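You operate a simulated robot arm through the tools that you are given. There is no shell and no other tool. Be economical: measure what you need, move in short steps, check, and stop when the job is done.

The job below is to be done with a simulated two-armed robot. You get a single attempt, and the scene is never put back.

## Task
Put the name strip labelled "returns" from the top of the grey table on the shelf of the white side table and the name strip labelled "quotes" on top of the grey carton there. Hold the beige easel board on the top of the grey table steady with one hand and open the easel leg with the other. Open the side table drawer, fetch the red felt pad from the inside of the side table drawer and set it on the top of the printer hood, then shut the drawer. Put the new yellow ink tub on the top of the rear table away on the front of the high desk. Shut the creaser cover. Put the yellow roller on the orange print. Put the pack marked "damp" from the top of the side table on the shelf under the banner table. Take the green tile and put it on top of the white sheets. Take the grey wiping pad and put it on top of the purple letter panel. Pull the tools door open. The order is free. Set down upright: new yellow ink tub, yellow roller, pack.

The check looks at the end state, three seconds after you hand in, the way a careful person would. Anything else that was tipped, shoved, dropped, spilled or broken makes it a failure. A push-on lid holds only when it is set on centred and level and pressed home; a screw cap is set on level and turned clockwise until tight. Flat cloth is picked up by pressing the open fingertips on it (5 to 10 N) and closing them slowly along it; thin cloth reads only 2 to 8 mm in the jaws.

## Robot
Two 6-joint arms with two-finger parallel grippers on one trunk, on a base that drives. Base frame: it is fixed to the floor where the robot stands at the start and does not move with it; the origin is under the middle of the robot, x ahead of it, y to its left, z up; the surface under the hand at the start is at about z = 0.92. Units: m, rad, N and s.
The left shoulder is at the start at [0.28, 0.185, 1.205], the right one opposite. With the tool pointing down near the work surface each hand reaches from about 0.54 to 0.92 m from the robot's upright axis, wherever it stands, measured 20 degrees to its own side. Places, roughly: beige easel board [0.5, 0, 1]; blue dry pack, pink dry pack [-3.75, 1.5, 0.75]; creaser cover [1.1, -0.7, 1.2]; easel leg [0.6, 0, 0.9]; front of the high desk (96x18 cm) [4.94, -1.96, 1.12]; green tile (6x6x2 cm) [-2.9, -1.8, 0.8]; grey carton (26x20x15 cm) [0.9, 0.2, 1]; grey wiping pad (6x9x4 cm) [-3.3, -1.1, 0.9]; name strip [0.75, 0.25, 1]; new yellow ink tub [1.75, -0.25, 1]; orange print (27x20x1 cm) [2.8, 0.5, 0.9]; purple letter panel [-3.5, -0.75, 0.75]; red felt pad (7x5x5 cm) [2.4, 0.9, 0.8]; shelf of the white side table [2.5, 0.7, 0.3]; shelf under the banner table [-1.9, 3.4, 0.2]; side table drawer [2.5, 0.9, 0.8]; tools door [0.7, -1.1, 0.5]; top of the printer hood (15x12 cm) [2.72, -1.68, 1.28]; white sheets (15x11x5 cm) [-3.2, -2, 0.9]; yellow roller (9x9x10 cm) [-2, 1.6, 0.9]. Payload 1.57 kg a hand.
The TCP of each hand is the grasp point between the finger pads, 0.03 m short of the fingertips. In the tool frame z runs along the fingers and y along their closing line. The gripper opens to 0.08 m. The fingers are 0.017 m wide and 0.012 m thick; the gripper's body (0.04 by 0.082 m) begins 0.08 m behind the TCP.
Orientation is that of the tool frame in the base frame, as [roll, pitch, yaw] about the fixed x, y, z axes, in that order (R = Rz(yaw) Ry(pitch) Rx(roll)). With the fingers straight down and closing along the base's y, the tool's x points along the base's -x, its y along +y and its z along -z.

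## Interface
- The arms move only by the tool apply_moves. It takes "left_motion", "right_motion" or both (then of equal length, played together; a hand with none holds still); each is a list of rows, each a list of 7 numbers: the finger opening in mm, from 0 to 80, then the shift along the tool's x, y, z in mm, then the turn, a rotation vector about the tool's x, y, z in rad. In form: [[hand, x, y, z, wx, wy, wz], ...]. A call has 1 to 12 rows; each row is the pose to reach, as a shift and turn from the pose commanded when the call began, along the tool's axes at that moment. Rows are played at 5 a second. More than 0.05 m and 0.15 rad between two rows, or a gripper value outside its range, and nothing of the call is played. A pose out of reach is approached as far as the arm can. The call stops where the force on the tool passes 40 N (or 10 N more than at its start, if that is more) or the arm is blocked; 0.2 s more then pass. The fingers move at their own pace (about 0.153 m/s each) and stop on an object; they squeeze with about 34 N. The grip force told is the motor's: it shows also when the fingers shut on nothing. Time passes only in rows, and 0.2 s behind the last, so rows that repeat a pose let the fingers close. It gives the time, the measured TCP pose, the force on the tool (base axes), the opening and the grip force at its end, in the units of the frame above (readings bear some noise), with the torque about the TCP (base axes, N m) and any sound that the robot's microphone picked up.
- Cameras (640 x 400 px; columns grow to the right, rows downward): "scene" is now at [0.2313, 0.0357, 1.6471]; the picture's right is [0.45, -0.89, 0.00], its down [-0.64, -0.33, -0.69] and it looks along [0.62, 0.32, -0.72] (base axes); focal length 284 px, centre (320, 200). "left" rides on the left gripper at [0.072, 0.007, -0.122] in its tool frame; the picture's right is [-0.09, 1.00, 0.00], its down [-0.84, -0.08, -0.54] and it looks along [-0.54, -0.05, 0.84] (tool axes); focal length 238 px, centre (320, 200). "right" rides on the right gripper at [0.072, -0.007, -0.122] in its tool frame; the picture's right is [0.09, 1.00, 0.00], its down [-0.84, 0.08, -0.54] and it looks along [-0.54, 0.05, 0.84] (tool axes); focal length 238 px, centre (320, 200). There is no depth. A picture from a camera that has moved, and an enlarged one, comes with that camera's place and axes in the base frame and with its lens.
- get_image(camera): a new picture of that camera. It takes no simulated time.
- slide_trunk(by): slides the trunk up (or, below 0, down) by that many m; the arms and the scene camera ride with it, the base frame stays. It gives what a move gives, with no picture.
- base_move(legs): drives the robot by 1 to 6 legs, each [ahead, turn to the left] in m and rad, along the robot's own axes; the way and the turn of a leg run together, so that a leg with both is an arc; at most 1.5 m and 3.142 rad a leg. The arms and the cameras ride along, it lands a little off, and it stops where it bumps. It gives what a move gives.
- turn_head(pan, tilt): turns the head with the scene camera to pan (to the left, within 1.501 rad either way) and tilt (down, from -0.506 to 1.204), counted from straight ahead of the robot. It gives what a move gives.
- inspect(camera, box): a new picture of the part [left, top, right, bottom] of that camera's present view, enlarged. It takes no simulated time.
- finish_job(): hands the job in; it is judged then, once.

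Work in short steps. Places have to be worked out from the pictures, the camera data and where the tool is seen: move nearer, look again, correct. Check each grasp and each placing, and mend what went wrong. You have 535 turns and 328 pictures in all, those below and enlarged ones among them. Open the grippers and draw the arms clear of the work before you hand the job in, unless the task says otherwise.

The tools are called after ">>>" as name(argument=value, ...) on one line, values as JSON. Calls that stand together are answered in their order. apply_moves: Moves the arms, as the interface text tells. Its arguments: {"type":"object","properties":{"left_motion":{"type":"array"},"right_motion":{"type":"array"}},"required":[]} The other tools are called the same way: slide_trunk (by) slides the trunk up or down; base_move (legs) drives the base; turn_head (pan, tilt) turns the head that bears the scene camera; get_image (camera) takes a picture; inspect (camera, box) takes an enlarged picture of a part of a camera's view; finish_job () hands the job in.

At the start:

```text
time: 0.0
left_ee_pos: [0.4851, 0.3431, 1.4019]
left_orientation: [-3.141, 0.001, 3.141]
left_force: [-0.8, 0.9, -0.2]
left_wrist_torque: [0.0, -0.01, 0.04]
left_opening: 0.0798
left_grasp_force: 0.1
right_ee_pos: [0.6016, -0.092, 1.2925]
right_orientation: [-3.142, 0.001, -3.141]
right_force: [-0.5, -0.3, 0.8]
right_wrist_torque: [-0.01, 0.02, 0.01]
right_opening: 0.0802
right_grasp_force: 0.1
trunk travel left (down, up): [-0.9, 0.09]
robot x, y, heading: [0.0014, -0.0004, -0.001]
head pan, tilt: [0.473, 0.805]
```

scene: 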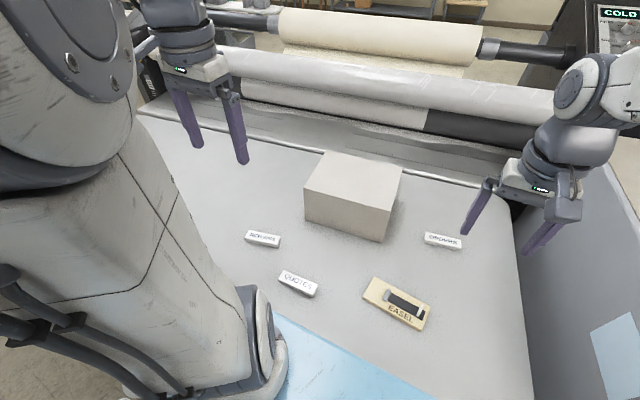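
right: 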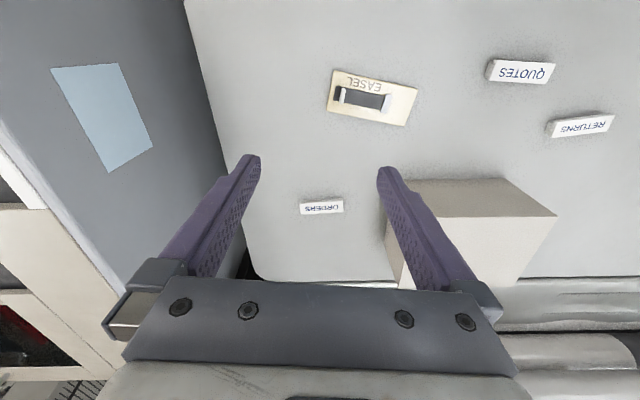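
left: 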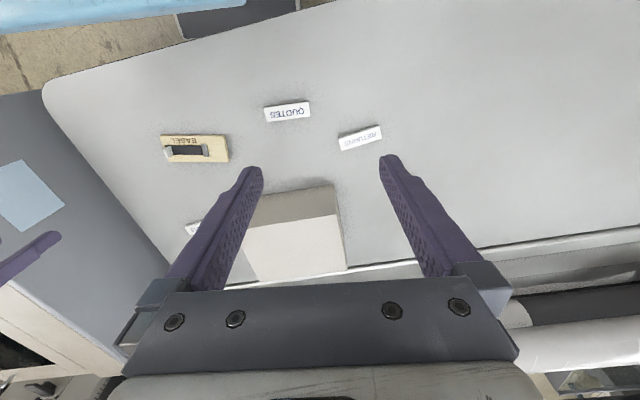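

I begin by looking closer at the strips and the easel.

>>> inspect(camera="scene", box=[220, 140, 480, 340])

>>> inspect(camera="right", box=[300, 40, 640, 240])

```text
2.00 times, centred on (350, 240) of scene
camera zoom: at [0.2313, 0.0357, 1.6471], right [0.45, -0.89, 0.0], down [-0.64, -0.33, -0.69], along [0.62, 0.32, -0.72], focal length 568 px, centre (260, 120)
```

zoom: 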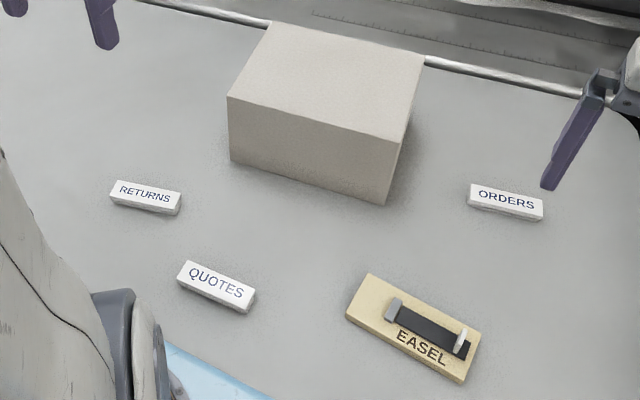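

```text
1.88 times, centred on (470, 140) of right
camera zoom: at [0.5304, -0.0982, 1.4135], right [-0.09, 1.0, 0.0], down [0.84, 0.08, 0.54], along [0.54, 0.05, -0.84], focal length 449 px, centre (38, 313)
```

zoom: 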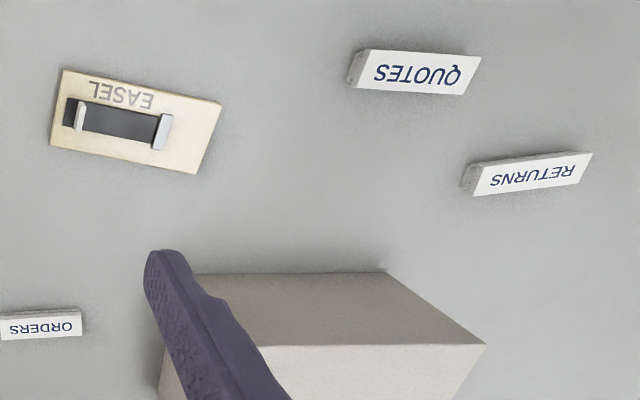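

The strips measure about 11 x 2.6 cm, with QUOTES near [0.54, 0.265] and its long side along y. I turn the left hand 90° and bring it above QUOTES.

>>> apply_moves(left_motion=[[70, -5, -7, 25, 0, 0, 0.143], [70, -10, -14, 50, 0, 0, 0.286], [70, -15, -21, 75, 0, 0, 0.428], [70, -20, -28, 100, 0, 0, 0.571], [70, -25, -35, 125, 0, 0, 0.714], [70, -30, -42, 150, 0, 0, 0.857], [70, -35, -49, 175, 0, 0, 1.0], [70, -40, -56, 200, 0, 0, 1.142], [70, -45, -64, 225, 0, 0, 1.285], [70, -50, -72, 250, 0, 0, 1.428], [70, -55, -78, 275, 0, 0, 1.571], [70, -55, -78, 300, 0, 0, 1.571]])

>>> get_image(camera="left")

```text
time: 2.6
left_ee_pos: [0.5422, 0.2647, 1.1014]
left_orientation: [-3.14, 0.0, 1.57]
left_force: [-1.1, 0.1, 0.4]
left_wrist_torque: [0.04, -0.02, 0.03]
left_opening: 0.0701
left_grasp_force: 0.1
right_ee_pos: [0.6023, -0.0919, 1.2933]
right_orientation: [-3.14, -0.001, -3.141]
right_force: [0.0, -0.3, 0.4]
right_wrist_torque: [0.0, 0.01, 0.02]
right_opening: 0.0802
right_grasp_force: 0.2
trunk travel left (down, up): [-0.9, 0.09]
robot x, y, heading: [-0.0051, -0.0003, 0.002]
head pan, tilt: [0.473, 0.805]
```

```text
322 pictures are left
camera left: at [0.5478, 0.3359, 1.2222], right [1.0, -0.09, 0.0], down [-0.08, -0.84, 0.54], along [-0.05, -0.54, -0.84], focal length 238 px, centre (320, 200)
```

left: 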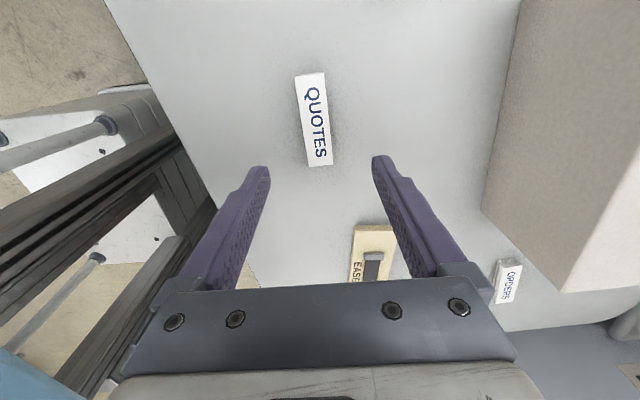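

QUOTES is centred at about [0.535, 0.26] and aligned with y. I go down with open fingers and grip it.

>>> apply_moves(left_motion=[[70, -2, -3, 40, 0, 0, 0], [70, -4, -6, 80, 0, 0, 0], [70, -4, -6, 115, 0, 0, 0], [70, -4, -6, 140, 0, 0, 0], [70, -4, -6, 146, 0, 0, 0], [0, -4, -6, 146, 0, 0, 0], [0, -4, -6, 146, 0, 0, 0], [0, -4, -6, 146, 0, 0, 0]])

>>> get_image(camera="left")

```text
time: 4.4
left_ee_pos: [0.5348, 0.261, 0.9558]
left_orientation: [-3.141, -0.001, 1.57]
left_force: [-0.3, -0.9, 0.8]
left_wrist_torque: [0.02, 0.01, 0.01]
left_opening: 0.031
left_grasp_force: 34.0
right_ee_pos: [0.6012, -0.0912, 1.2939]
right_orientation: [3.141, -0.001, 3.141]
right_force: [0.0, 0.3, -0.1]
right_wrist_torque: [0.01, -0.01, -0.02]
right_opening: 0.0802
right_grasp_force: 0.0
trunk travel left (down, up): [-0.9, 0.09]
robot x, y, heading: [-0.0015, 0.0024, -0.0]
head pan, tilt: [0.473, 0.805]
```

```text
321 pictures are left
camera left: at [0.5413, 0.3324, 1.0764], right [1.0, -0.09, 0.0], down [-0.08, -0.84, 0.54], along [-0.05, -0.54, -0.84], focal length 238 px, centre (320, 200)
```

left: 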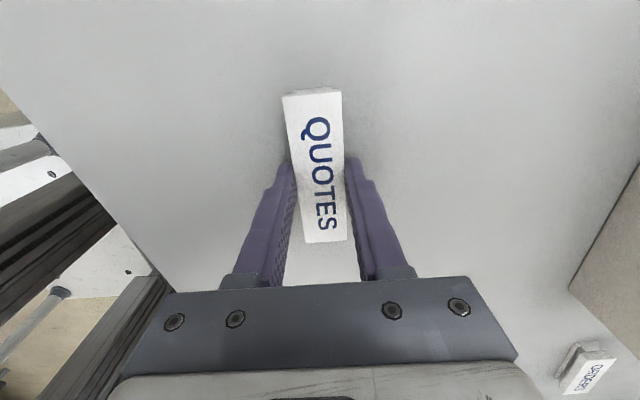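

Gripped at 31 mm. I lift it and carry it over the carton top near [0.845, 0.245].

>>> apply_moves(left_motion=[[0, 0, 0, -50, 0, 0, 0], [0, 0, 0, -100, 0, 0, 0], [0, 0, 0, -150, 0, 0, 0], [0, 0, 0, -200, 0, 0, 0], [0, -2, 45, -205, 0, 0, 0], [0, -5, 90, -205, 0, 0, 0], [0, -8, 135, -205, 0, 0, 0], [0, -10, 180, -205, 0, 0, 0], [0, -12, 225, -205, 0, 0, 0], [0, -14, 270, -205, 0, 0, 0], [0, -16, 308, -205, 0, 0, 0], [0, -16, 308, -190, 0, 0, 0]])

>>> get_image(camera="left")

>>> get_image(camera="scene")

```text
time: 7.0
left_ee_pos: [0.8416, 0.2453, 1.145]
left_orientation: [-3.14, -0.001, 1.571]
left_force: [0.2, 0.3, -0.6]
left_wrist_torque: [0.01, 0.01, 0.02]
left_opening: 0.0309
left_grasp_force: 33.5
right_ee_pos: [0.6018, -0.0908, 1.2939]
right_orientation: [-3.14, -0.001, 3.14]
right_force: [-0.1, -1.0, 0.4]
right_wrist_torque: [0.0, 0.0, 0.03]
right_opening: 0.0798
right_grasp_force: 0.0
trunk travel left (down, up): [-0.9, 0.09]
robot x, y, heading: [0.0008, -0.0004, -0.002]
head pan, tilt: [0.473, 0.805]
```

```text
320 pictures are left
camera left: at [0.8486, 0.3159, 1.2663], right [1.0, -0.09, 0.0], down [-0.08, -0.84, 0.54], along [-0.05, -0.54, -0.84], focal length 238 px, centre (320, 200)
```

left: 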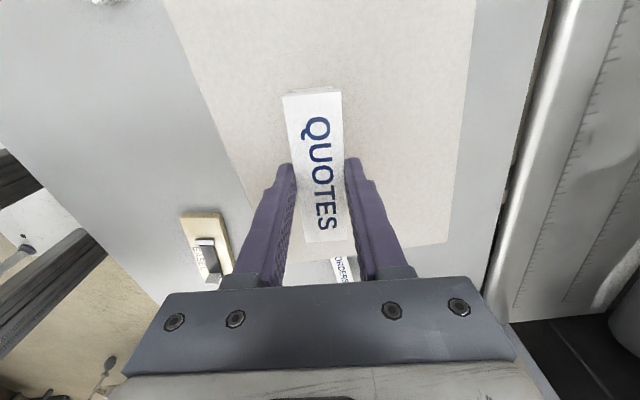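

```text
319 pictures are left
camera scene: at [0.2316, 0.0357, 1.647], right [0.45, -0.89, 0.0], down [-0.64, -0.33, -0.69], along [0.62, 0.32, -0.72], focal length 284 px, centre (320, 200)
```

scene: 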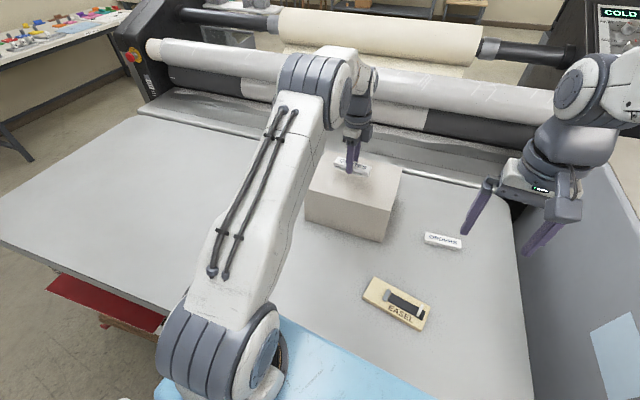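

It is over the carton. I lower it gently, in small steps.

>>> apply_moves(left_motion=[[0, 0, 0, 15, 0, 0, 0], [0, 0, 0, 28, 0, 0, 0], [0, 0, 0, 34, 0, 0, 0], [0, 0, 0, 37, 0, 0, 0], [0, 0, 0, 37, 0, 0, 0]])

```text
time: 8.2
left_ee_pos: [0.8426, 0.2439, 1.109]
left_orientation: [3.141, 0.0, 1.571]
left_force: [0.3, -0.6, -0.5]
left_wrist_torque: [0.02, 0.01, -0.01]
left_opening: 0.0308
left_grasp_force: 33.9
right_ee_pos: [0.6027, -0.0919, 1.2939]
right_orientation: [3.141, 0.0, 3.14]
right_force: [0.1, -0.1, 0.6]
right_wrist_torque: [0.0, 0.0, -0.05]
right_opening: 0.08
right_grasp_force: 0.0
trunk travel left (down, up): [-0.9, 0.09]
robot x, y, heading: [-0.0019, 0.0026, 0.002]
head pan, tilt: [0.473, 0.805]
```

>>> apply_moves(left_motion=[[0, 0, 0, 2, 0, 0, 0], [0, 0, 0, 4, 0, 0, 0], [0, 0, 0, 5, 0, 0, 0]])

```text
time: 9.0
left_ee_pos: [0.8422, 0.244, 1.1045]
left_orientation: [3.138, 0.001, 1.57]
left_force: [-3.0, -0.4, 8.6]
left_wrist_torque: [0.15, 0.08, 0.04]
left_opening: 0.0306
left_grasp_force: 34.4
right_ee_pos: [0.6029, -0.0911, 1.2932]
right_orientation: [3.142, 0.001, -3.141]
right_force: [0.8, 0.6, -0.3]
right_wrist_torque: [0.01, -0.03, -0.04]
right_opening: 0.08
right_grasp_force: 0.2
trunk travel left (down, up): [-0.9, 0.09]
robot x, y, heading: [-0.0006, -0.0054, -0.001]
head pan, tilt: [0.473, 0.805]
```

Contact at 8.6 N. I open and withdraw upward.

>>> apply_moves(left_motion=[[60, 0, 0, 0, 0, 0, 0], [60, 0, 0, 0, 0, 0, 0], [60, 0, 0, -50, 0, 0, 0], [60, 0, 0, -100, 0, 0, 0]])

>>> get_image(camera="left")

```text
time: 10.0
left_ee_pos: [0.8406, 0.2429, 1.2056]
left_orientation: [3.141, 0.0, 1.569]
left_force: [-1.0, 0.5, 1.2]
left_wrist_torque: [0.01, 0.04, -0.02]
left_opening: 0.0597
left_grasp_force: 0.1
right_ee_pos: [0.6014, -0.0912, 1.2944]
right_orientation: [3.141, -0.001, -3.141]
right_force: [0.0, -0.4, 0.5]
right_wrist_torque: [0.05, 0.0, -0.03]
right_opening: 0.0797
right_grasp_force: 0.0
trunk travel left (down, up): [-0.9, 0.09]
robot x, y, heading: [-0.004, 0.0003, 0.001]
head pan, tilt: [0.473, 0.805]
```

```text
318 pictures are left
camera left: at [0.848, 0.3153, 1.3252], right [1.0, -0.09, 0.0], down [-0.08, -0.84, 0.54], along [-0.05, -0.54, -0.84], focal length 238 px, centre (320, 200)
```

left: 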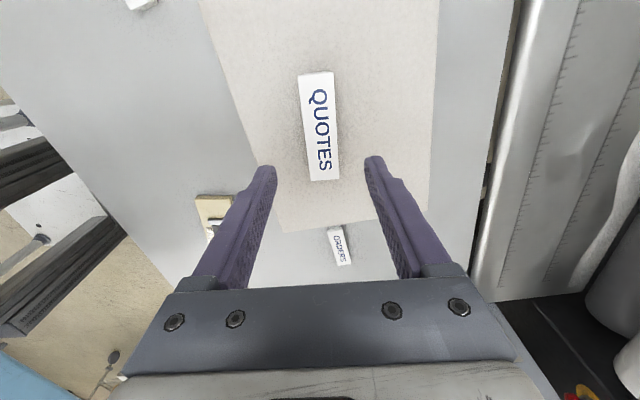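

QUOTES rests centred on the carton. Next is the easel, so I move the left hand aside and bring the right hand down for a close look.

>>> apply_moves(left_motion=[[60, 0, -45, 0, 0, 0, 0], [60, 10, -90, 0, 0, 0, 0], [60, 20, -135, 0, 0, 0, 0], [60, 30, -180, 0, 0, 0, 0], [60, 40, -220, 0, 0, 0, 0]], right_motion=[[80, 10, 10, 30, 0, 0, 0], [80, 20, 20, 60, 0, 0, 0], [80, 30, 40, 90, 0, 0, 0], [80, 50, 60, 110, 0, 0, 0], [80, 70, 80, 130, 0, 0, 0]])

>>> get_image(camera="right")

>>> inspect(camera="scene", box=[340, 260, 460, 340])

```text
time: 11.2
left_ee_pos: [0.6215, 0.2821, 1.2043]
left_orientation: [3.139, 0.0, 1.568]
left_force: [0.0, -0.6, 0.7]
left_wrist_torque: [0.0, -0.03, 0.01]
left_opening: 0.0598
left_grasp_force: 0.0
right_ee_pos: [0.532, -0.0121, 1.1619]
right_orientation: [-3.142, 0.002, 3.139]
right_force: [-0.4, 0.0, 0.7]
right_wrist_torque: [-0.03, 0.02, -0.03]
right_opening: 0.0799
right_grasp_force: 0.1
trunk travel left (down, up): [-0.9, 0.09]
robot x, y, heading: [-0.003, -0.0033, -0.001]
head pan, tilt: [0.473, 0.805]
```

```text
317 pictures are left
camera right: at [0.4608, -0.0181, 1.2828], right [-0.09, 1.0, 0.0], down [0.84, 0.08, 0.54], along [0.54, 0.05, -0.84], focal length 238 px, centre (320, 200)
```

right: 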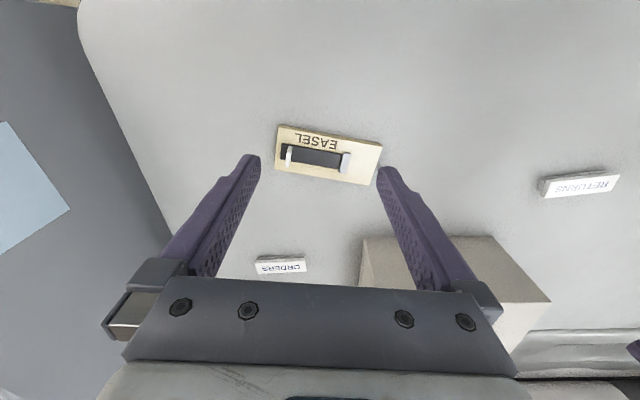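

```text
5.00 times, centred on (400, 300) of scene
camera zoom: at [0.2313, 0.0356, 1.6471], right [0.45, -0.89, 0.0], down [-0.64, -0.33, -0.69], along [0.62, 0.32, -0.72], focal length 1421 px, centre (-80, -300)
```

zoom: 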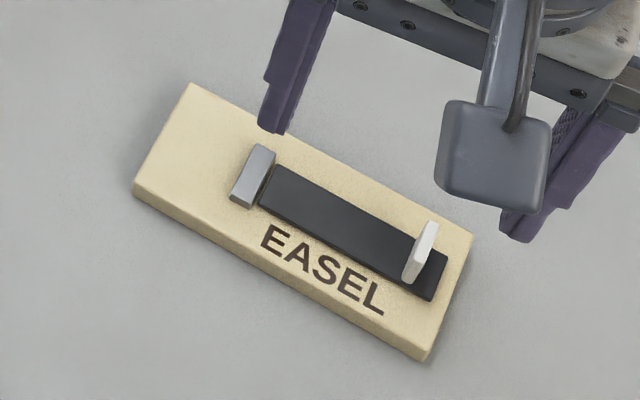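

The dark leg is hinged at the grey block on the +y end and has a white pull tab near its -y end. I enlarge it to measure the tab.

>>> inspect(camera="right", box=[265, 115, 395, 196])

```text
4.92 times, centred on (330, 156) of right
camera zoom: at [0.4608, -0.0181, 1.2828], right [-0.09, 1.0, 0.0], down [0.84, 0.08, 0.54], along [0.54, 0.05, -0.84], focal length 1173 px, centre (271, 419)
```

zoom: 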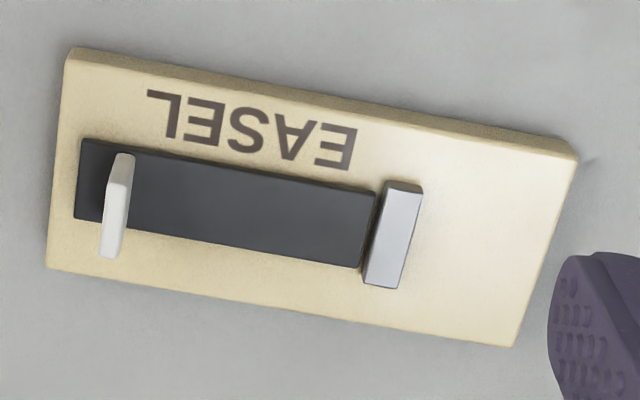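

The board is about 16 x 7 cm, centred at [0.606, 0.007] and turned 6° clockwise, with the tab at [0.602, -0.052]. I turn the right hand to close along x at the tab end, and bring the left hand, tilted outward, over the +y end of the board.

>>> apply_moves(left_motion=[[80, 0, 0, 0, 0, 0, 0], [80, 0, 0, 0, 0, 0, 0], [80, 0, 0, 0, 0, 0, 0], [80, 0, 0, 0, 0, 0, 0], [80, 0, 0, 0, 0, 0, 0], [80, -40, 0, 30, 0.005, -0.1, 0.03], [80, -80, -3, 60, 0.011, -0.2, 0.055], [80, -120, -6, 90, 0.016, -0.3, 0.08], [80, -160, -8, 120, 0.022, -0.4, 0.11], [80, -190, -10, 140, 0.022, -0.4, 0.11], [80, -216, -10, 154, 0.022, -0.4, 0.11]], right_motion=[[80, -6, -30, 0, 0, 0, -0.133], [80, -12, -60, 0, 0, 0, -0.266], [80, -19, -90, 0, 0, 0, -0.4], [80, -26, -120, 0, 0, 0, -0.53], [80, -32, -150, 0, 0, 0, -0.664], [80, -38, -170, 0, 0, 0, -0.8], [80, -45, -180, 0, 0, 0, -0.93], [80, -51, -190, 0, 0, 0, -1.06], [80, -57, -190, 0, 0, 0, -1.195], [80, -63, -190, 0, 0, 0, -1.33], [80, -70, -190, 0, 0, 0, -1.46]])

>>> get_image(camera="left")

>>> get_image(camera="right")

```text
time: 13.6
left_ee_pos: [0.6116, 0.0672, 1.0493]
left_orientation: [3.141, 0.399, 1.46]
left_force: [0.4, -0.7, 0.2]
left_wrist_torque: [-0.01, -0.01, -0.02]
left_opening: 0.08
left_grasp_force: 0.0
right_ee_pos: [0.602, -0.2016, 1.1642]
right_orientation: [-3.14, 0.0, -1.681]
right_force: [0.9, 0.4, 0.1]
right_wrist_torque: [-0.01, 0.0, 0.02]
right_opening: 0.0801
right_grasp_force: 0.1
trunk travel left (down, up): [-0.9, 0.09]
robot x, y, heading: [-0.0009, 0.0008, 0.003]
head pan, tilt: [0.473, 0.805]
```

```text
314 pictures are left
camera left: at [0.6307, 0.1802, 1.1325], right [0.98, -0.19, 0.04], down [-0.14, -0.55, 0.83], along [-0.14, -0.81, -0.56], focal length 238 px, centre (320, 200)
```

left: 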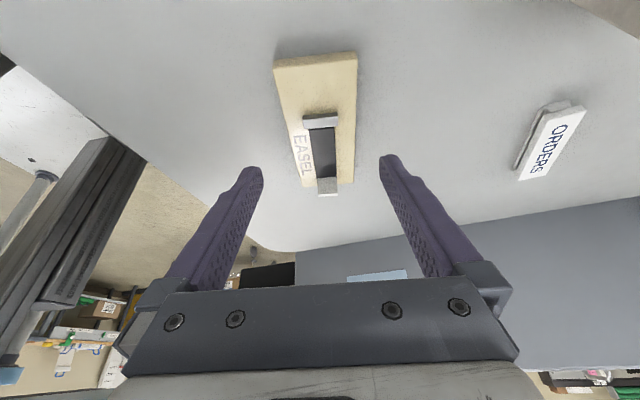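

```text
313 pictures are left
camera right: at [0.6009, -0.2738, 1.2838], right [-1.0, 0.02, 0.0], down [0.01, 0.84, 0.54], along [0.01, 0.54, -0.84], focal length 238 px, centre (320, 200)
```

right: 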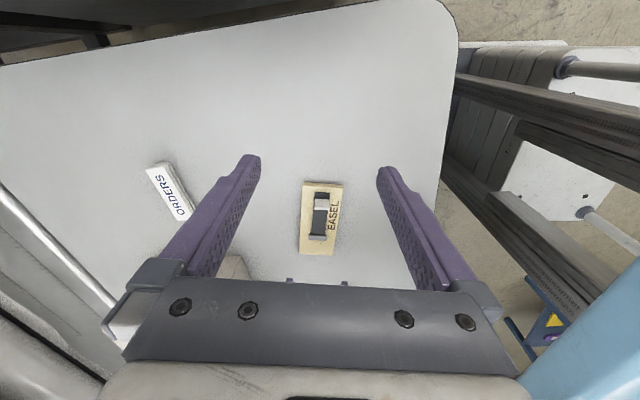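

The left hand lines up with the board end at about x 0.6135. I lower it in steps with the fingers straddling the board.

>>> apply_moves(left_motion=[[80, 12, 2, 29, 0, 0, 0], [80, 22, 2, 52, 0, 0, 0], [80, 28, 2, 66, 0, 0, 0], [80, 32, 2, 77, 0, 0, 0], [80, 35, 2, 84, 0, 0, 0]])

>>> get_image(camera="left")

```text
time: 14.8
left_ee_pos: [0.6137, 0.0674, 0.9582]
left_orientation: [3.141, 0.4, 1.461]
left_force: [-0.1, -0.3, -0.3]
left_wrist_torque: [-0.02, -0.01, -0.02]
left_opening: 0.0799
left_grasp_force: 0.0
right_ee_pos: [0.6015, -0.2016, 1.1634]
right_orientation: [-3.141, 0.0, -1.682]
right_force: [-0.3, 0.4, -0.4]
right_wrist_torque: [-0.01, 0.03, -0.02]
right_opening: 0.08
right_grasp_force: 0.1
trunk travel left (down, up): [-0.9, 0.09]
robot x, y, heading: [0.0007, 0.0003, 0.003]
head pan, tilt: [0.473, 0.805]
```

```text
312 pictures are left
camera left: at [0.6327, 0.1795, 1.0422], right [0.98, -0.19, 0.04], down [-0.14, -0.55, 0.83], along [-0.14, -0.81, -0.56], focal length 238 px, centre (320, 200)
```

left: 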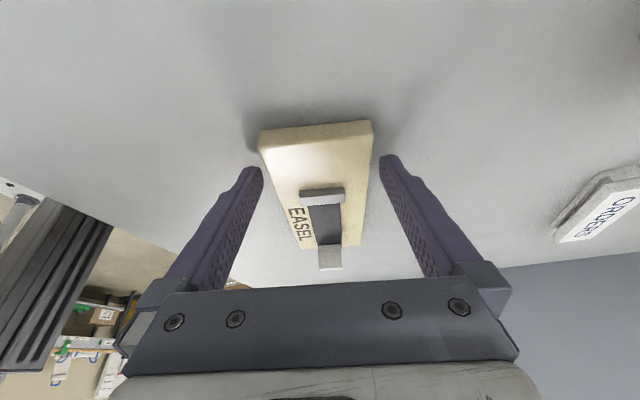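

The fingers straddle it evenly, so I close them.

>>> apply_moves(left_motion=[[72, 0, 0, 0, 0, 0, 0], [66, 0, 0, 0, 0, 0, 0], [50, 0, 0, 0, 0, 0, 0], [50, 0, 0, 0, 0, 0, 0]])

>>> get_image(camera="left")

```text
time: 15.8
left_ee_pos: [0.6131, 0.0678, 0.9592]
left_orientation: [-3.141, 0.398, 1.46]
left_force: [-0.2, -0.3, 0.6]
left_wrist_torque: [0.06, -0.01, 0.03]
left_opening: 0.0691
left_grasp_force: 34.2
right_ee_pos: [0.602, -0.2013, 1.1629]
right_orientation: [3.141, 0.0, -1.682]
right_force: [-0.3, 0.5, -0.3]
right_wrist_torque: [0.0, 0.03, 0.04]
right_opening: 0.0801
right_grasp_force: 0.1
trunk travel left (down, up): [-0.9, 0.09]
robot x, y, heading: [0.003, -0.0016, 0.0]
head pan, tilt: [0.473, 0.805]
```

```text
311 pictures are left
camera left: at [0.6326, 0.1795, 1.0422], right [0.98, -0.2, 0.04], down [-0.14, -0.55, 0.83], along [-0.14, -0.81, -0.56], focal length 238 px, centre (320, 200)
```

left: 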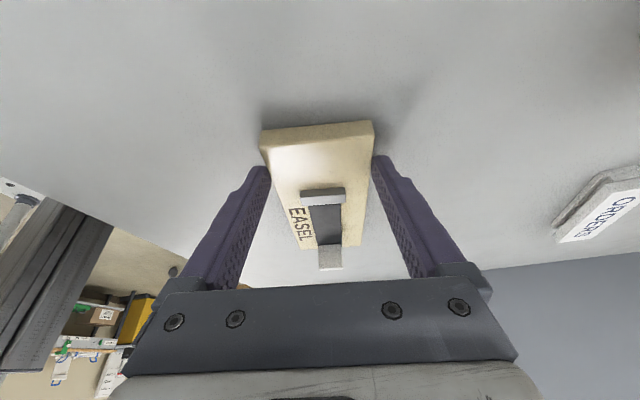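

The board is held at 69 mm. Now I bring the right hand above the tab.

>>> apply_moves(right_motion=[[60, -40, 4, 35, 0, 0, 0], [60, -80, 9, 70, 0, 0, 0], [60, -120, 13, 105, 0, 0, 0], [60, -148, 16, 130, 0, 0, 0]])

>>> get_image(camera="right")

```text
refused: row 1 steps farther than a row can; nothing moved
```

```text
310 pictures are left
camera right: at [0.6008, -0.2738, 1.2838], right [-1.0, 0.02, 0.0], down [0.02, 0.84, 0.54], along [0.01, 0.54, -0.84], focal length 238 px, centre (320, 200)
```

right: 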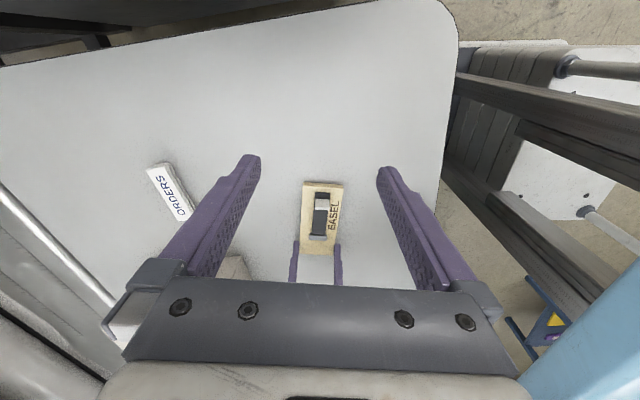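

The row was over 5 cm in total, so I use smaller steps.

>>> apply_moves(right_motion=[[60, -30, 3, 26, 0, 0, 0], [60, -60, 7, 52, 0, 0, 0], [60, -90, 10, 78, 0, 0, 0], [60, -120, 13, 104, 0, 0, 0], [60, -148, 16, 130, 0, 0, 0]])

>>> get_image(camera="right")

```text
time: 17.0
left_ee_pos: [0.6135, 0.0677, 0.9573]
left_orientation: [3.141, 0.398, 1.459]
left_force: [-0.6, 0.0, -0.4]
left_wrist_torque: [0.07, -0.01, -0.04]
left_opening: 0.069
left_grasp_force: 33.7
right_ee_pos: [0.6031, -0.0519, 1.0318]
right_orientation: [-3.141, 0.0, -1.683]
right_force: [-0.3, 0.1, 0.5]
right_wrist_torque: [0.01, 0.0, 0.02]
right_opening: 0.06
right_grasp_force: 0.1
trunk travel left (down, up): [-0.9, 0.09]
robot x, y, heading: [-0.0065, 0.0019, 0.001]
head pan, tilt: [0.473, 0.805]
```

```text
309 pictures are left
camera right: at [0.6013, -0.1248, 1.1528], right [-1.0, 0.02, 0.0], down [0.02, 0.84, 0.54], along [0.01, 0.54, -0.84], focal length 238 px, centre (320, 200)
```

right: 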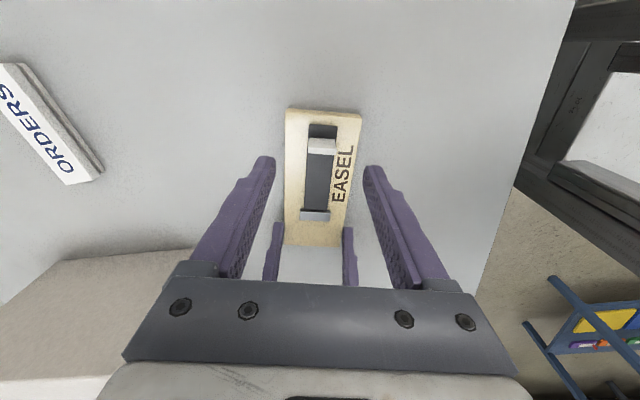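

The tab is centred between the fingers. I lower and close on it.

>>> apply_moves(right_motion=[[50, 2, 1, 30, 0, 0, 0], [50, 2, 1, 50, 0, 0, 0], [50, 2, 1, 60, 0, 0, 0], [0, 2, 1, 60, 0, 0, 0], [0, 2, 1, 60, 0, 0, 0], [0, 2, 1, 60, 0, 0, 0]])

>>> get_image(camera="right")

```text
time: 18.4
left_ee_pos: [0.6131, 0.0669, 0.9594]
left_orientation: [-3.141, 0.4, 1.46]
left_force: [3.3, -1.8, -0.8]
left_wrist_torque: [0.11, 0.05, 0.36]
left_opening: 0.0691
left_grasp_force: 34.1
right_ee_pos: [0.6021, -0.0562, 0.9732]
right_orientation: [3.141, 0.001, -1.683]
right_force: [-2.7, 0.4, 0.9]
right_wrist_torque: [-0.01, 0.02, -0.01]
right_opening: 0.0228
right_grasp_force: 34.2
trunk travel left (down, up): [-0.9, 0.09]
robot x, y, heading: [-0.0026, 0.001, 0.003]
head pan, tilt: [0.473, 0.805]
```

```text
308 pictures are left
camera right: at [0.6, -0.1275, 1.0935], right [-1.0, 0.02, 0.0], down [0.02, 0.84, 0.54], along [0.01, 0.54, -0.84], focal length 238 px, centre (320, 200)
```

right: 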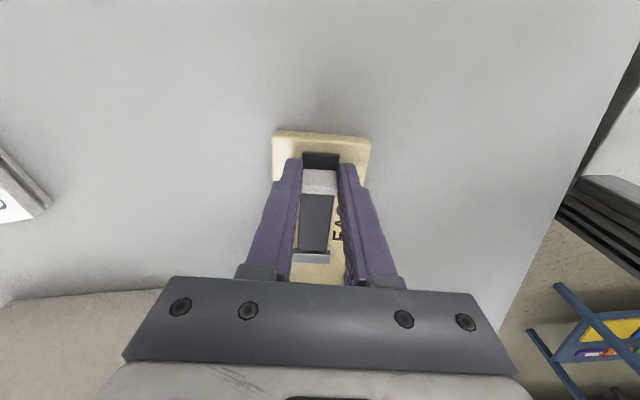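

The tab is gripped at 22.8 mm. I swing the leg up about its hinge, rotating the hand along with it.

>>> apply_moves(right_motion=[[0, -2.7, 0, -6.3, 0, -0.075, 0], [0, -5.9, 0, -12.5, 0, -0.15, 0], [0, -9.6, 0, -18.4, 0, -0.225, 0], [0, -13.6, 0, -23.9, 0, -0.3, 0], [0, -18.1, 0, -29.2, 0, -0.375, 0], [0, -22.9, 0, -34.1, 0, -0.45, 0]])

>>> get_image(camera="right")

>>> get_image(camera="scene")

```text
time: 19.8
left_ee_pos: [0.6153, 0.07, 0.9582]
left_orientation: [3.14, 0.398, 1.462]
left_force: [8.6, 17.5, 0.2]
left_wrist_torque: [0.47, 0.09, 0.65]
left_opening: 0.069
left_grasp_force: 33.4
right_ee_pos: [0.6045, -0.0333, 1.0083]
right_orientation: [3.139, 0.444, -1.683]
right_force: [-8.1, -16.9, 1.3]
right_wrist_torque: [-1.1, 0.18, 0.0]
right_opening: 0.0229
right_grasp_force: 33.6
right hand out of reach, approached as far as the arm can: row 2
trunk travel left (down, up): [-0.9, 0.09]
robot x, y, heading: [-0.0005, 0.002, -0.003]
head pan, tilt: [0.473, 0.805]
```

```text
307 pictures are left
camera right: at [0.5979, -0.1503, 1.0846], right [-1.0, 0.03, -0.04], down [-0.02, 0.53, 0.85], along [0.04, 0.85, -0.53], focal length 238 px, centre (320, 200)
```

right: 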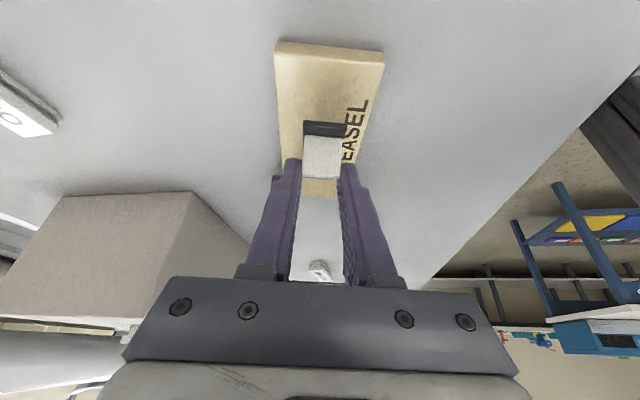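

```text
306 pictures are left
camera scene: at [0.2313, 0.0357, 1.647], right [0.45, -0.89, 0.0], down [-0.64, -0.33, -0.69], along [0.62, 0.32, -0.72], focal length 284 px, centre (320, 200)
```

scene: 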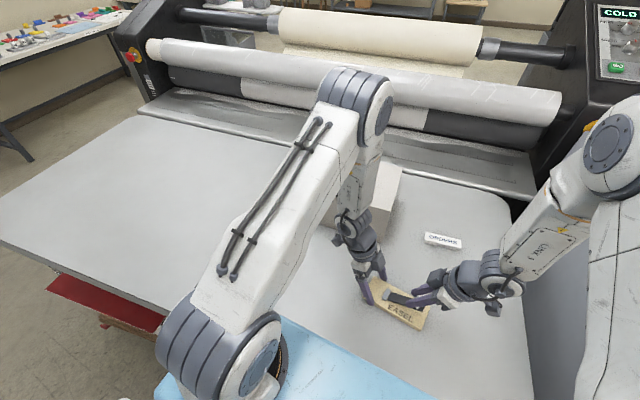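

The leg is lifting, about 25° so far. The force shows I push slightly too far toward the hinge, so I continue the arc with a small correction.

>>> apply_moves(right_motion=[[0, -4, 0, -3.2, 0, -0.075, 0], [0, -10.7, 0, -4.5, 0, -0.15, 0], [0, -17.6, 0, -5.3, 0, -0.225, 0], [0, -24.5, 0, -5.4, 0, -0.3, 0], [0, -31.3, 0, -5.4, 0, -0.375, 0], [0, -38.2, 0, -4.6, 0, -0.45, 0]])

>>> get_image(camera="left")

>>> get_image(camera="right")

```text
time: 21.2
left_ee_pos: [0.6137, 0.0687, 0.9588]
left_orientation: [-3.139, 0.401, 1.458]
left_force: [-0.9, 0.0, -1.4]
left_wrist_torque: [0.09, -0.01, 0.04]
left_opening: 0.0706
left_grasp_force: 34.4
right_ee_pos: [0.6411, 0.0016, 1.0481]
right_orientation: [3.121, 0.897, -1.694]
right_force: [-0.7, -0.1, 1.1]
right_wrist_torque: [0.02, 0.0, 0.0]
right_opening: 0.0001
right_grasp_force: 21.6
right hand out of reach, approached as far as the arm can: row 1, 2, 3, 4, 5, 6
trunk travel left (down, up): [-0.9, 0.09]
robot x, y, heading: [0.0001, -0.0018, 0.006]
head pan, tilt: [0.473, 0.805]
```

```text
305 pictures are left
camera left: at [0.6325, 0.1795, 1.0421], right [0.98, -0.2, 0.04], down [-0.14, -0.55, 0.83], along [-0.14, -0.81, -0.56], focal length 238 px, centre (320, 200)
```

left: 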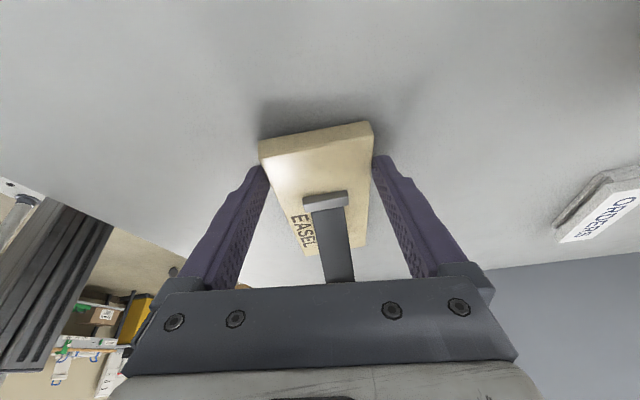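

```text
304 pictures are left
camera right: at [0.6339, -0.1386, 1.0651], right [-1.0, 0.05, -0.06], down [-0.05, 0.1, 0.99], along [0.05, 0.99, -0.1], focal length 238 px, centre (320, 200)
```

right: 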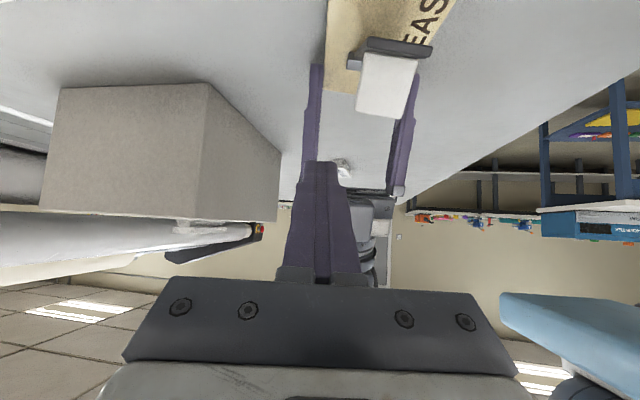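

The hand slipped off at its reach limit, but the leg stays up at about 45–50°. I draw back, make the right hand vertical again, and will push the leg from beneath with closed fingers.

>>> apply_moves(right_motion=[[0, 3, 0, -20, 0, 0, 0], [0, 6, 0, -40, 0, 0.1, 0], [0, 12, 0, -55, 0, 0.24, 0], [0, 16, 0, -65, 0, 0.38, 0], [0, 18, 0, -70, 0, 0.52, 0], [0, 20, 0, -73, 0, 0.66, 0], [0, 20, 0, -73, 0, 0.78, 0], [0, 20, 0, -73, 0, 0.9, 0], [0, 20, 0, -73, 0, 0.9, 0]])

>>> get_image(camera="right")

>>> inspect(camera="scene", box=[320, 200, 540, 340])

```text
time: 23.2
left_ee_pos: [0.6131, 0.0674, 0.9593]
left_orientation: [3.142, 0.399, 1.46]
left_force: [0.1, -0.8, -1.5]
left_wrist_torque: [0.06, 0.01, 0.01]
left_opening: 0.0704
left_grasp_force: 34.0
right_ee_pos: [0.6341, -0.0685, 1.0782]
right_orientation: [3.141, -0.001, -1.68]
right_force: [0.0, 0.5, -0.3]
right_wrist_torque: [-0.02, 0.03, -0.01]
right_opening: 0.0
right_grasp_force: 21.4
trunk travel left (down, up): [-0.9, 0.09]
robot x, y, heading: [-0.0017, -0.0016, -0.005]
head pan, tilt: [0.473, 0.805]
```

```text
303 pictures are left
camera right: at [0.6327, -0.1394, 1.1975], right [-1.0, 0.02, 0.0], down [0.01, 0.84, 0.54], along [0.01, 0.54, -0.84], focal length 238 px, centre (320, 200)
```

right: 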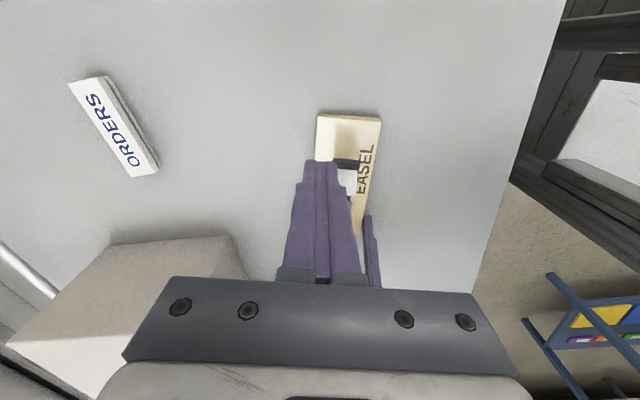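

```text
2.86 times, centred on (430, 270) of scene
camera zoom: at [0.2314, 0.0359, 1.647], right [0.45, -0.89, 0.0], down [-0.64, -0.33, -0.69], along [0.62, 0.32, -0.72], focal length 812 px, centre (6, 0)
```

zoom: 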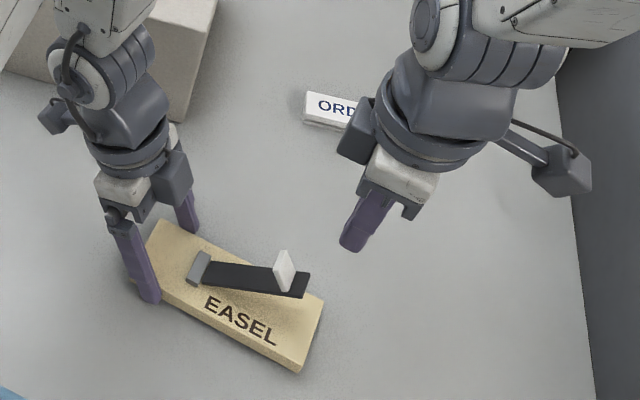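

The leg is only about 25° open. I put closed vertical fingers low at its free end and push toward the hinge.

>>> apply_moves(right_motion=[[0, 15, 16, 0, 0, 0, 0], [0, 32, 31, 0, 0, 0, 0], [0, 32, 31, 40, 0, 0, 0], [0, 32, 31, 80, 0, 0, 0], [0, 32, 31, 97, 0, 0, 0]])

>>> inspect(camera="scene", box=[320, 200, 540, 340])

>>> get_image(camera="right")

```text
time: 24.4
left_ee_pos: [0.6141, 0.0671, 0.9586]
left_orientation: [3.141, 0.4, 1.459]
left_force: [-0.3, 0.0, -1.0]
left_wrist_torque: [0.07, -0.01, 0.02]
left_opening: 0.0702
left_grasp_force: 33.6
right_ee_pos: [0.5985, -0.0955, 0.9802]
right_orientation: [3.14, -0.001, -1.683]
right_force: [0.3, -0.3, 0.3]
right_wrist_torque: [0.02, 0.01, 0.0]
right_opening: 0.0002
right_grasp_force: 21.0
trunk travel left (down, up): [-0.9, 0.09]
robot x, y, heading: [0.0025, -0.0019, 0.0]
head pan, tilt: [0.473, 0.805]
```

```text
2.86 times, centred on (430, 270) of scene
camera zoom: at [0.2315, 0.0357, 1.647], right [0.45, -0.89, 0.0], down [-0.64, -0.33, -0.69], along [0.62, 0.32, -0.72], focal length 812 px, centre (6, 0)
```

zoom: 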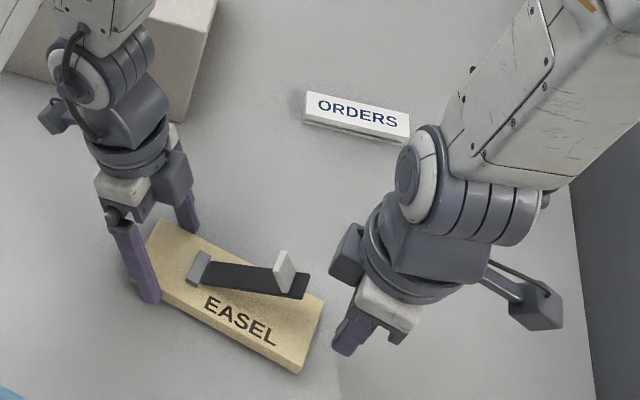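

```text
300 pictures are left
camera right: at [0.5978, -0.1683, 1.1005], right [-1.0, 0.02, 0.0], down [0.02, 0.84, 0.54], along [0.01, 0.54, -0.84], focal length 238 px, centre (320, 200)
```

right: 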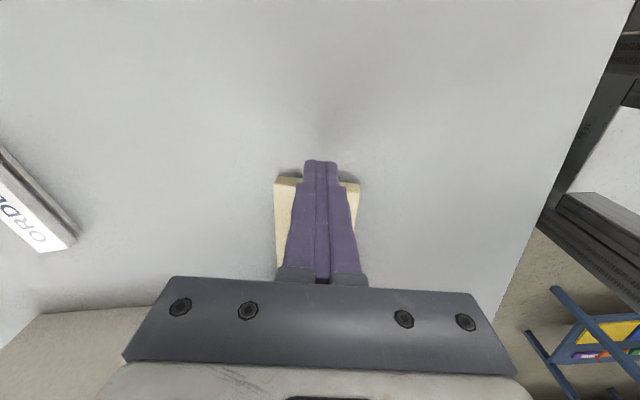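

The leg's end is above fingertip level. I push along the board axis toward the hinge.

>>> apply_moves(right_motion=[[0, -12, 0, 0, 0, 0, 0], [0, -24, 0, 0, 0, 0, 0], [0, -34, 0, 0, 0, 0, 0], [0, -44, 0, 0, 0, 0, 0], [0, -54, 0, 0, 0, 0, 0], [0, -64, 0, 0, 0, 0, 0]])

>>> inspect(camera="scene", box=[320, 200, 540, 340])

```text
time: 25.8
left_ee_pos: [0.6139, 0.0671, 0.9589]
left_orientation: [-3.14, 0.4, 1.458]
left_force: [-0.8, 1.0, -1.7]
left_wrist_torque: [0.02, 0.0, 0.01]
left_opening: 0.0698
left_grasp_force: 34.0
right_ee_pos: [0.6063, -0.0315, 0.9808]
right_orientation: [3.141, 0.0, -1.684]
right_force: [0.6, -0.9, 0.2]
right_wrist_torque: [0.02, 0.01, 0.0]
right_opening: 0.0001
right_grasp_force: 21.3
trunk travel left (down, up): [-0.9, 0.09]
robot x, y, heading: [0.0022, -0.003, -0.002]
head pan, tilt: [0.473, 0.805]
```

```text
2.86 times, centred on (430, 270) of scene
camera zoom: at [0.2314, 0.0357, 1.647], right [0.45, -0.89, 0.0], down [-0.64, -0.33, -0.69], along [0.62, 0.32, -0.72], focal length 812 px, centre (6, 0)
```

zoom: 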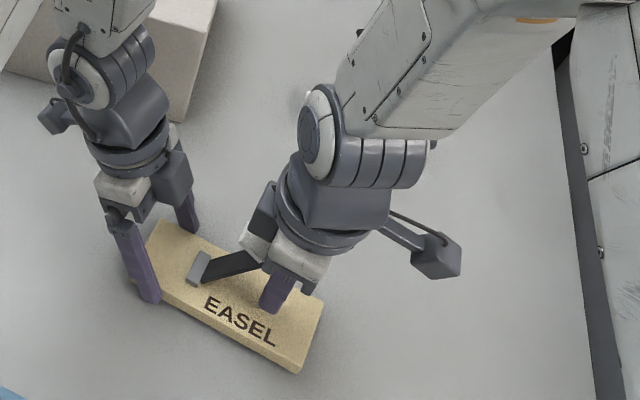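

Working with little force. I keep pushing toward vertical and slightly past it.

>>> apply_moves(right_motion=[[0, -10, 0, 0, 0, 0, 0], [0, -20, 0, 0, 0, 0, 0], [0, -28, 0, -3, 0, 0, 0], [0, -36, 0, -8, 0, 0, 0], [0, -44, 0, -13, 0, 0, 0], [0, -50, 0, -18, 0, 0, 0]])

>>> inspect(camera="scene", box=[320, 200, 540, 340])

>>> get_image(camera="left")

```text
time: 27.2
left_ee_pos: [0.6134, 0.0667, 0.9602]
left_orientation: [3.138, 0.403, 1.458]
left_force: [6.2, 11.7, 19.1]
left_wrist_torque: [-0.54, -0.09, 0.28]
left_opening: 0.0695
left_grasp_force: 34.1
right_ee_pos: [0.6113, 0.0174, 0.9998]
right_orientation: [-3.14, -0.001, -1.683]
right_force: [-5.1, -9.0, -4.5]
right_wrist_torque: [0.39, -0.25, 0.1]
right_opening: 0.0001
right_grasp_force: 21.4
trunk travel left (down, up): [-0.9, 0.09]
robot x, y, heading: [0.0019, 0.001, 0.002]
head pan, tilt: [0.473, 0.805]
```

```text
2.86 times, centred on (430, 270) of scene
camera zoom: at [0.2308, 0.0358, 1.6472], right [0.45, -0.89, 0.0], down [-0.64, -0.33, -0.69], along [0.62, 0.32, -0.72], focal length 812 px, centre (6, 0)
```

zoom: 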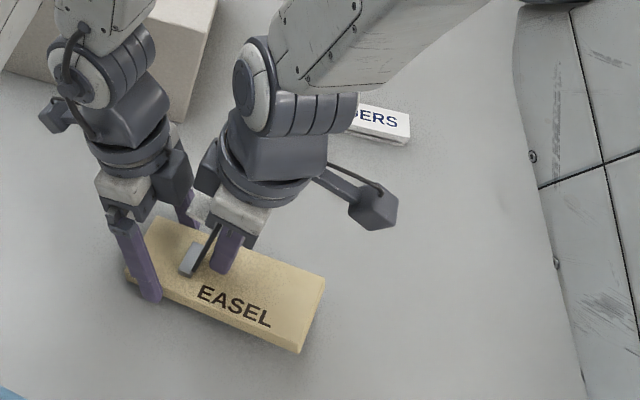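

```text
297 pictures are left
camera left: at [0.6331, 0.1794, 1.0431], right [0.98, -0.2, 0.04], down [-0.14, -0.55, 0.83], along [-0.14, -0.81, -0.56], focal length 238 px, centre (320, 200)
```

left: 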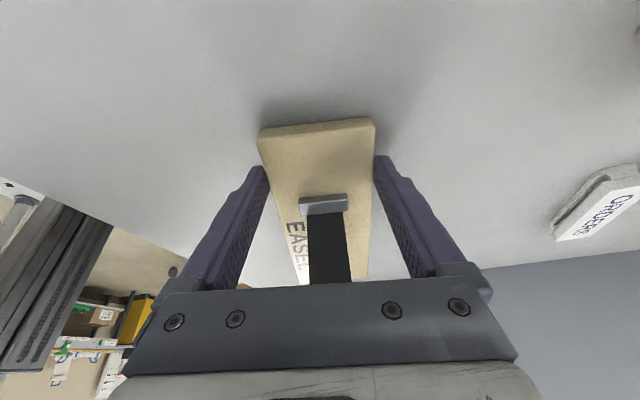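

Forces rose and the board's near end lifts, so the leg seems to be at its stop. I back off to see its angle.

>>> apply_moves(right_motion=[[0, 10, 0, 5, 0, 0, 0], [0, 30, 0, 5, 0, 0, 0], [0, 50, 0, 0, 0, 0, 0], [0, 80, 0, -30, 0, 0, 0], [0, 110, 0, -60, 0, 0, 0]])

>>> inspect(camera="scene", box=[320, 200, 540, 340])

>>> get_image(camera="right")

```text
time: 28.4
left_ee_pos: [0.6123, 0.0675, 0.9583]
left_orientation: [-3.139, 0.403, 1.462]
left_force: [-1.9, -2.3, 7.8]
left_wrist_torque: [0.07, -0.19, -0.04]
left_opening: 0.069
left_grasp_force: 33.7
right_ee_pos: [0.6001, -0.0913, 1.0604]
right_orientation: [-3.141, 0.0, -1.681]
right_force: [0.7, -1.3, 0.1]
right_wrist_torque: [-0.02, 0.01, -0.03]
right_opening: 0.0
right_grasp_force: 21.3
trunk travel left (down, up): [-0.9, 0.09]
robot x, y, heading: [-0.0007, -0.0043, 0.002]
head pan, tilt: [0.473, 0.805]
```

```text
2.86 times, centred on (430, 270) of scene
camera zoom: at [0.2311, 0.0358, 1.647], right [0.46, -0.89, 0.0], down [-0.64, -0.33, -0.69], along [0.62, 0.32, -0.72], focal length 812 px, centre (6, 0)
```

zoom: 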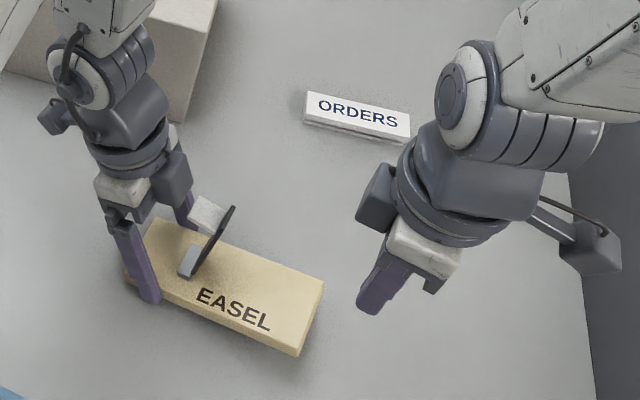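

```text
295 pictures are left
camera right: at [0.5981, -0.164, 1.1789], right [-1.0, 0.02, 0.0], down [0.02, 0.84, 0.54], along [0.01, 0.54, -0.84], focal length 238 px, centre (320, 200)
```

right: 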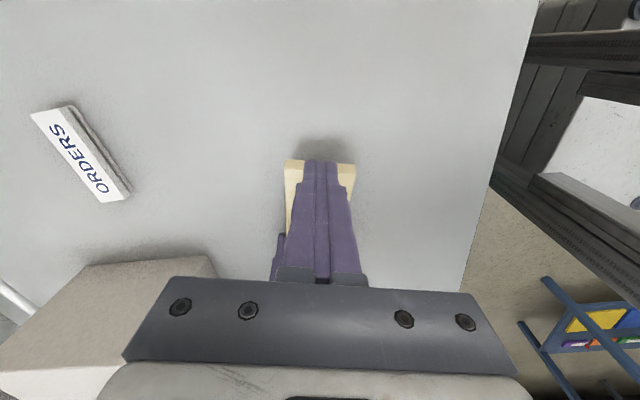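

The leg stands at roughly 85°. I push once more without lifting, to see whether it is at its stop.

>>> apply_moves(right_motion=[[0, -20, 0, 30, 0, 0, 0], [0, -45, 0, 50, 0, 0, 0], [0, -70, 0, 50, 0, 0, 0], [0, -95, 0, 50, 0, 0, 0], [0, -103, 0, 50, 0, 0, 0], [0, -108, 0, 50, 0, 0, 0]])

>>> inspect(camera="scene", box=[320, 200, 540, 340])

```text
time: 29.8
left_ee_pos: [0.6144, 0.067, 0.9589]
left_orientation: [-3.142, 0.398, 1.459]
left_force: [-0.4, 3.5, -2.1]
left_wrist_torque: [-0.2, -0.06, -0.01]
left_opening: 0.069
left_grasp_force: 33.9
right_ee_pos: [0.612, 0.0139, 1.008]
right_orientation: [-3.14, -0.001, -1.683]
right_force: [-0.2, -4.1, 0.9]
right_wrist_torque: [0.18, 0.03, -0.03]
right_opening: 0.0001
right_grasp_force: 21.0
trunk travel left (down, up): [-0.9, 0.09]
robot x, y, heading: [-0.0018, -0.0009, 0.003]
head pan, tilt: [0.473, 0.805]
```

```text
2.86 times, centred on (430, 270) of scene
camera zoom: at [0.2314, 0.0357, 1.647], right [0.45, -0.89, 0.0], down [-0.64, -0.33, -0.69], along [0.62, 0.32, -0.72], focal length 812 px, centre (6, 0)
```

zoom: 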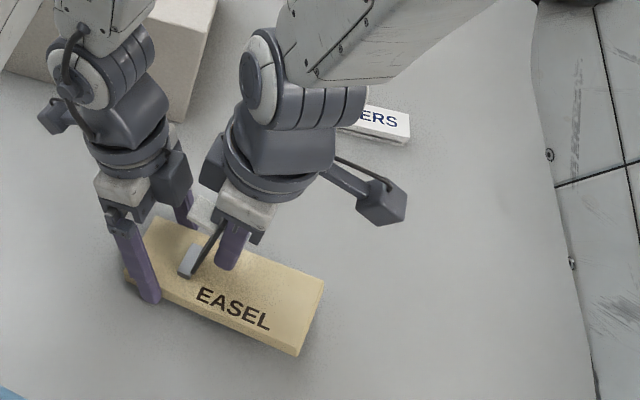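

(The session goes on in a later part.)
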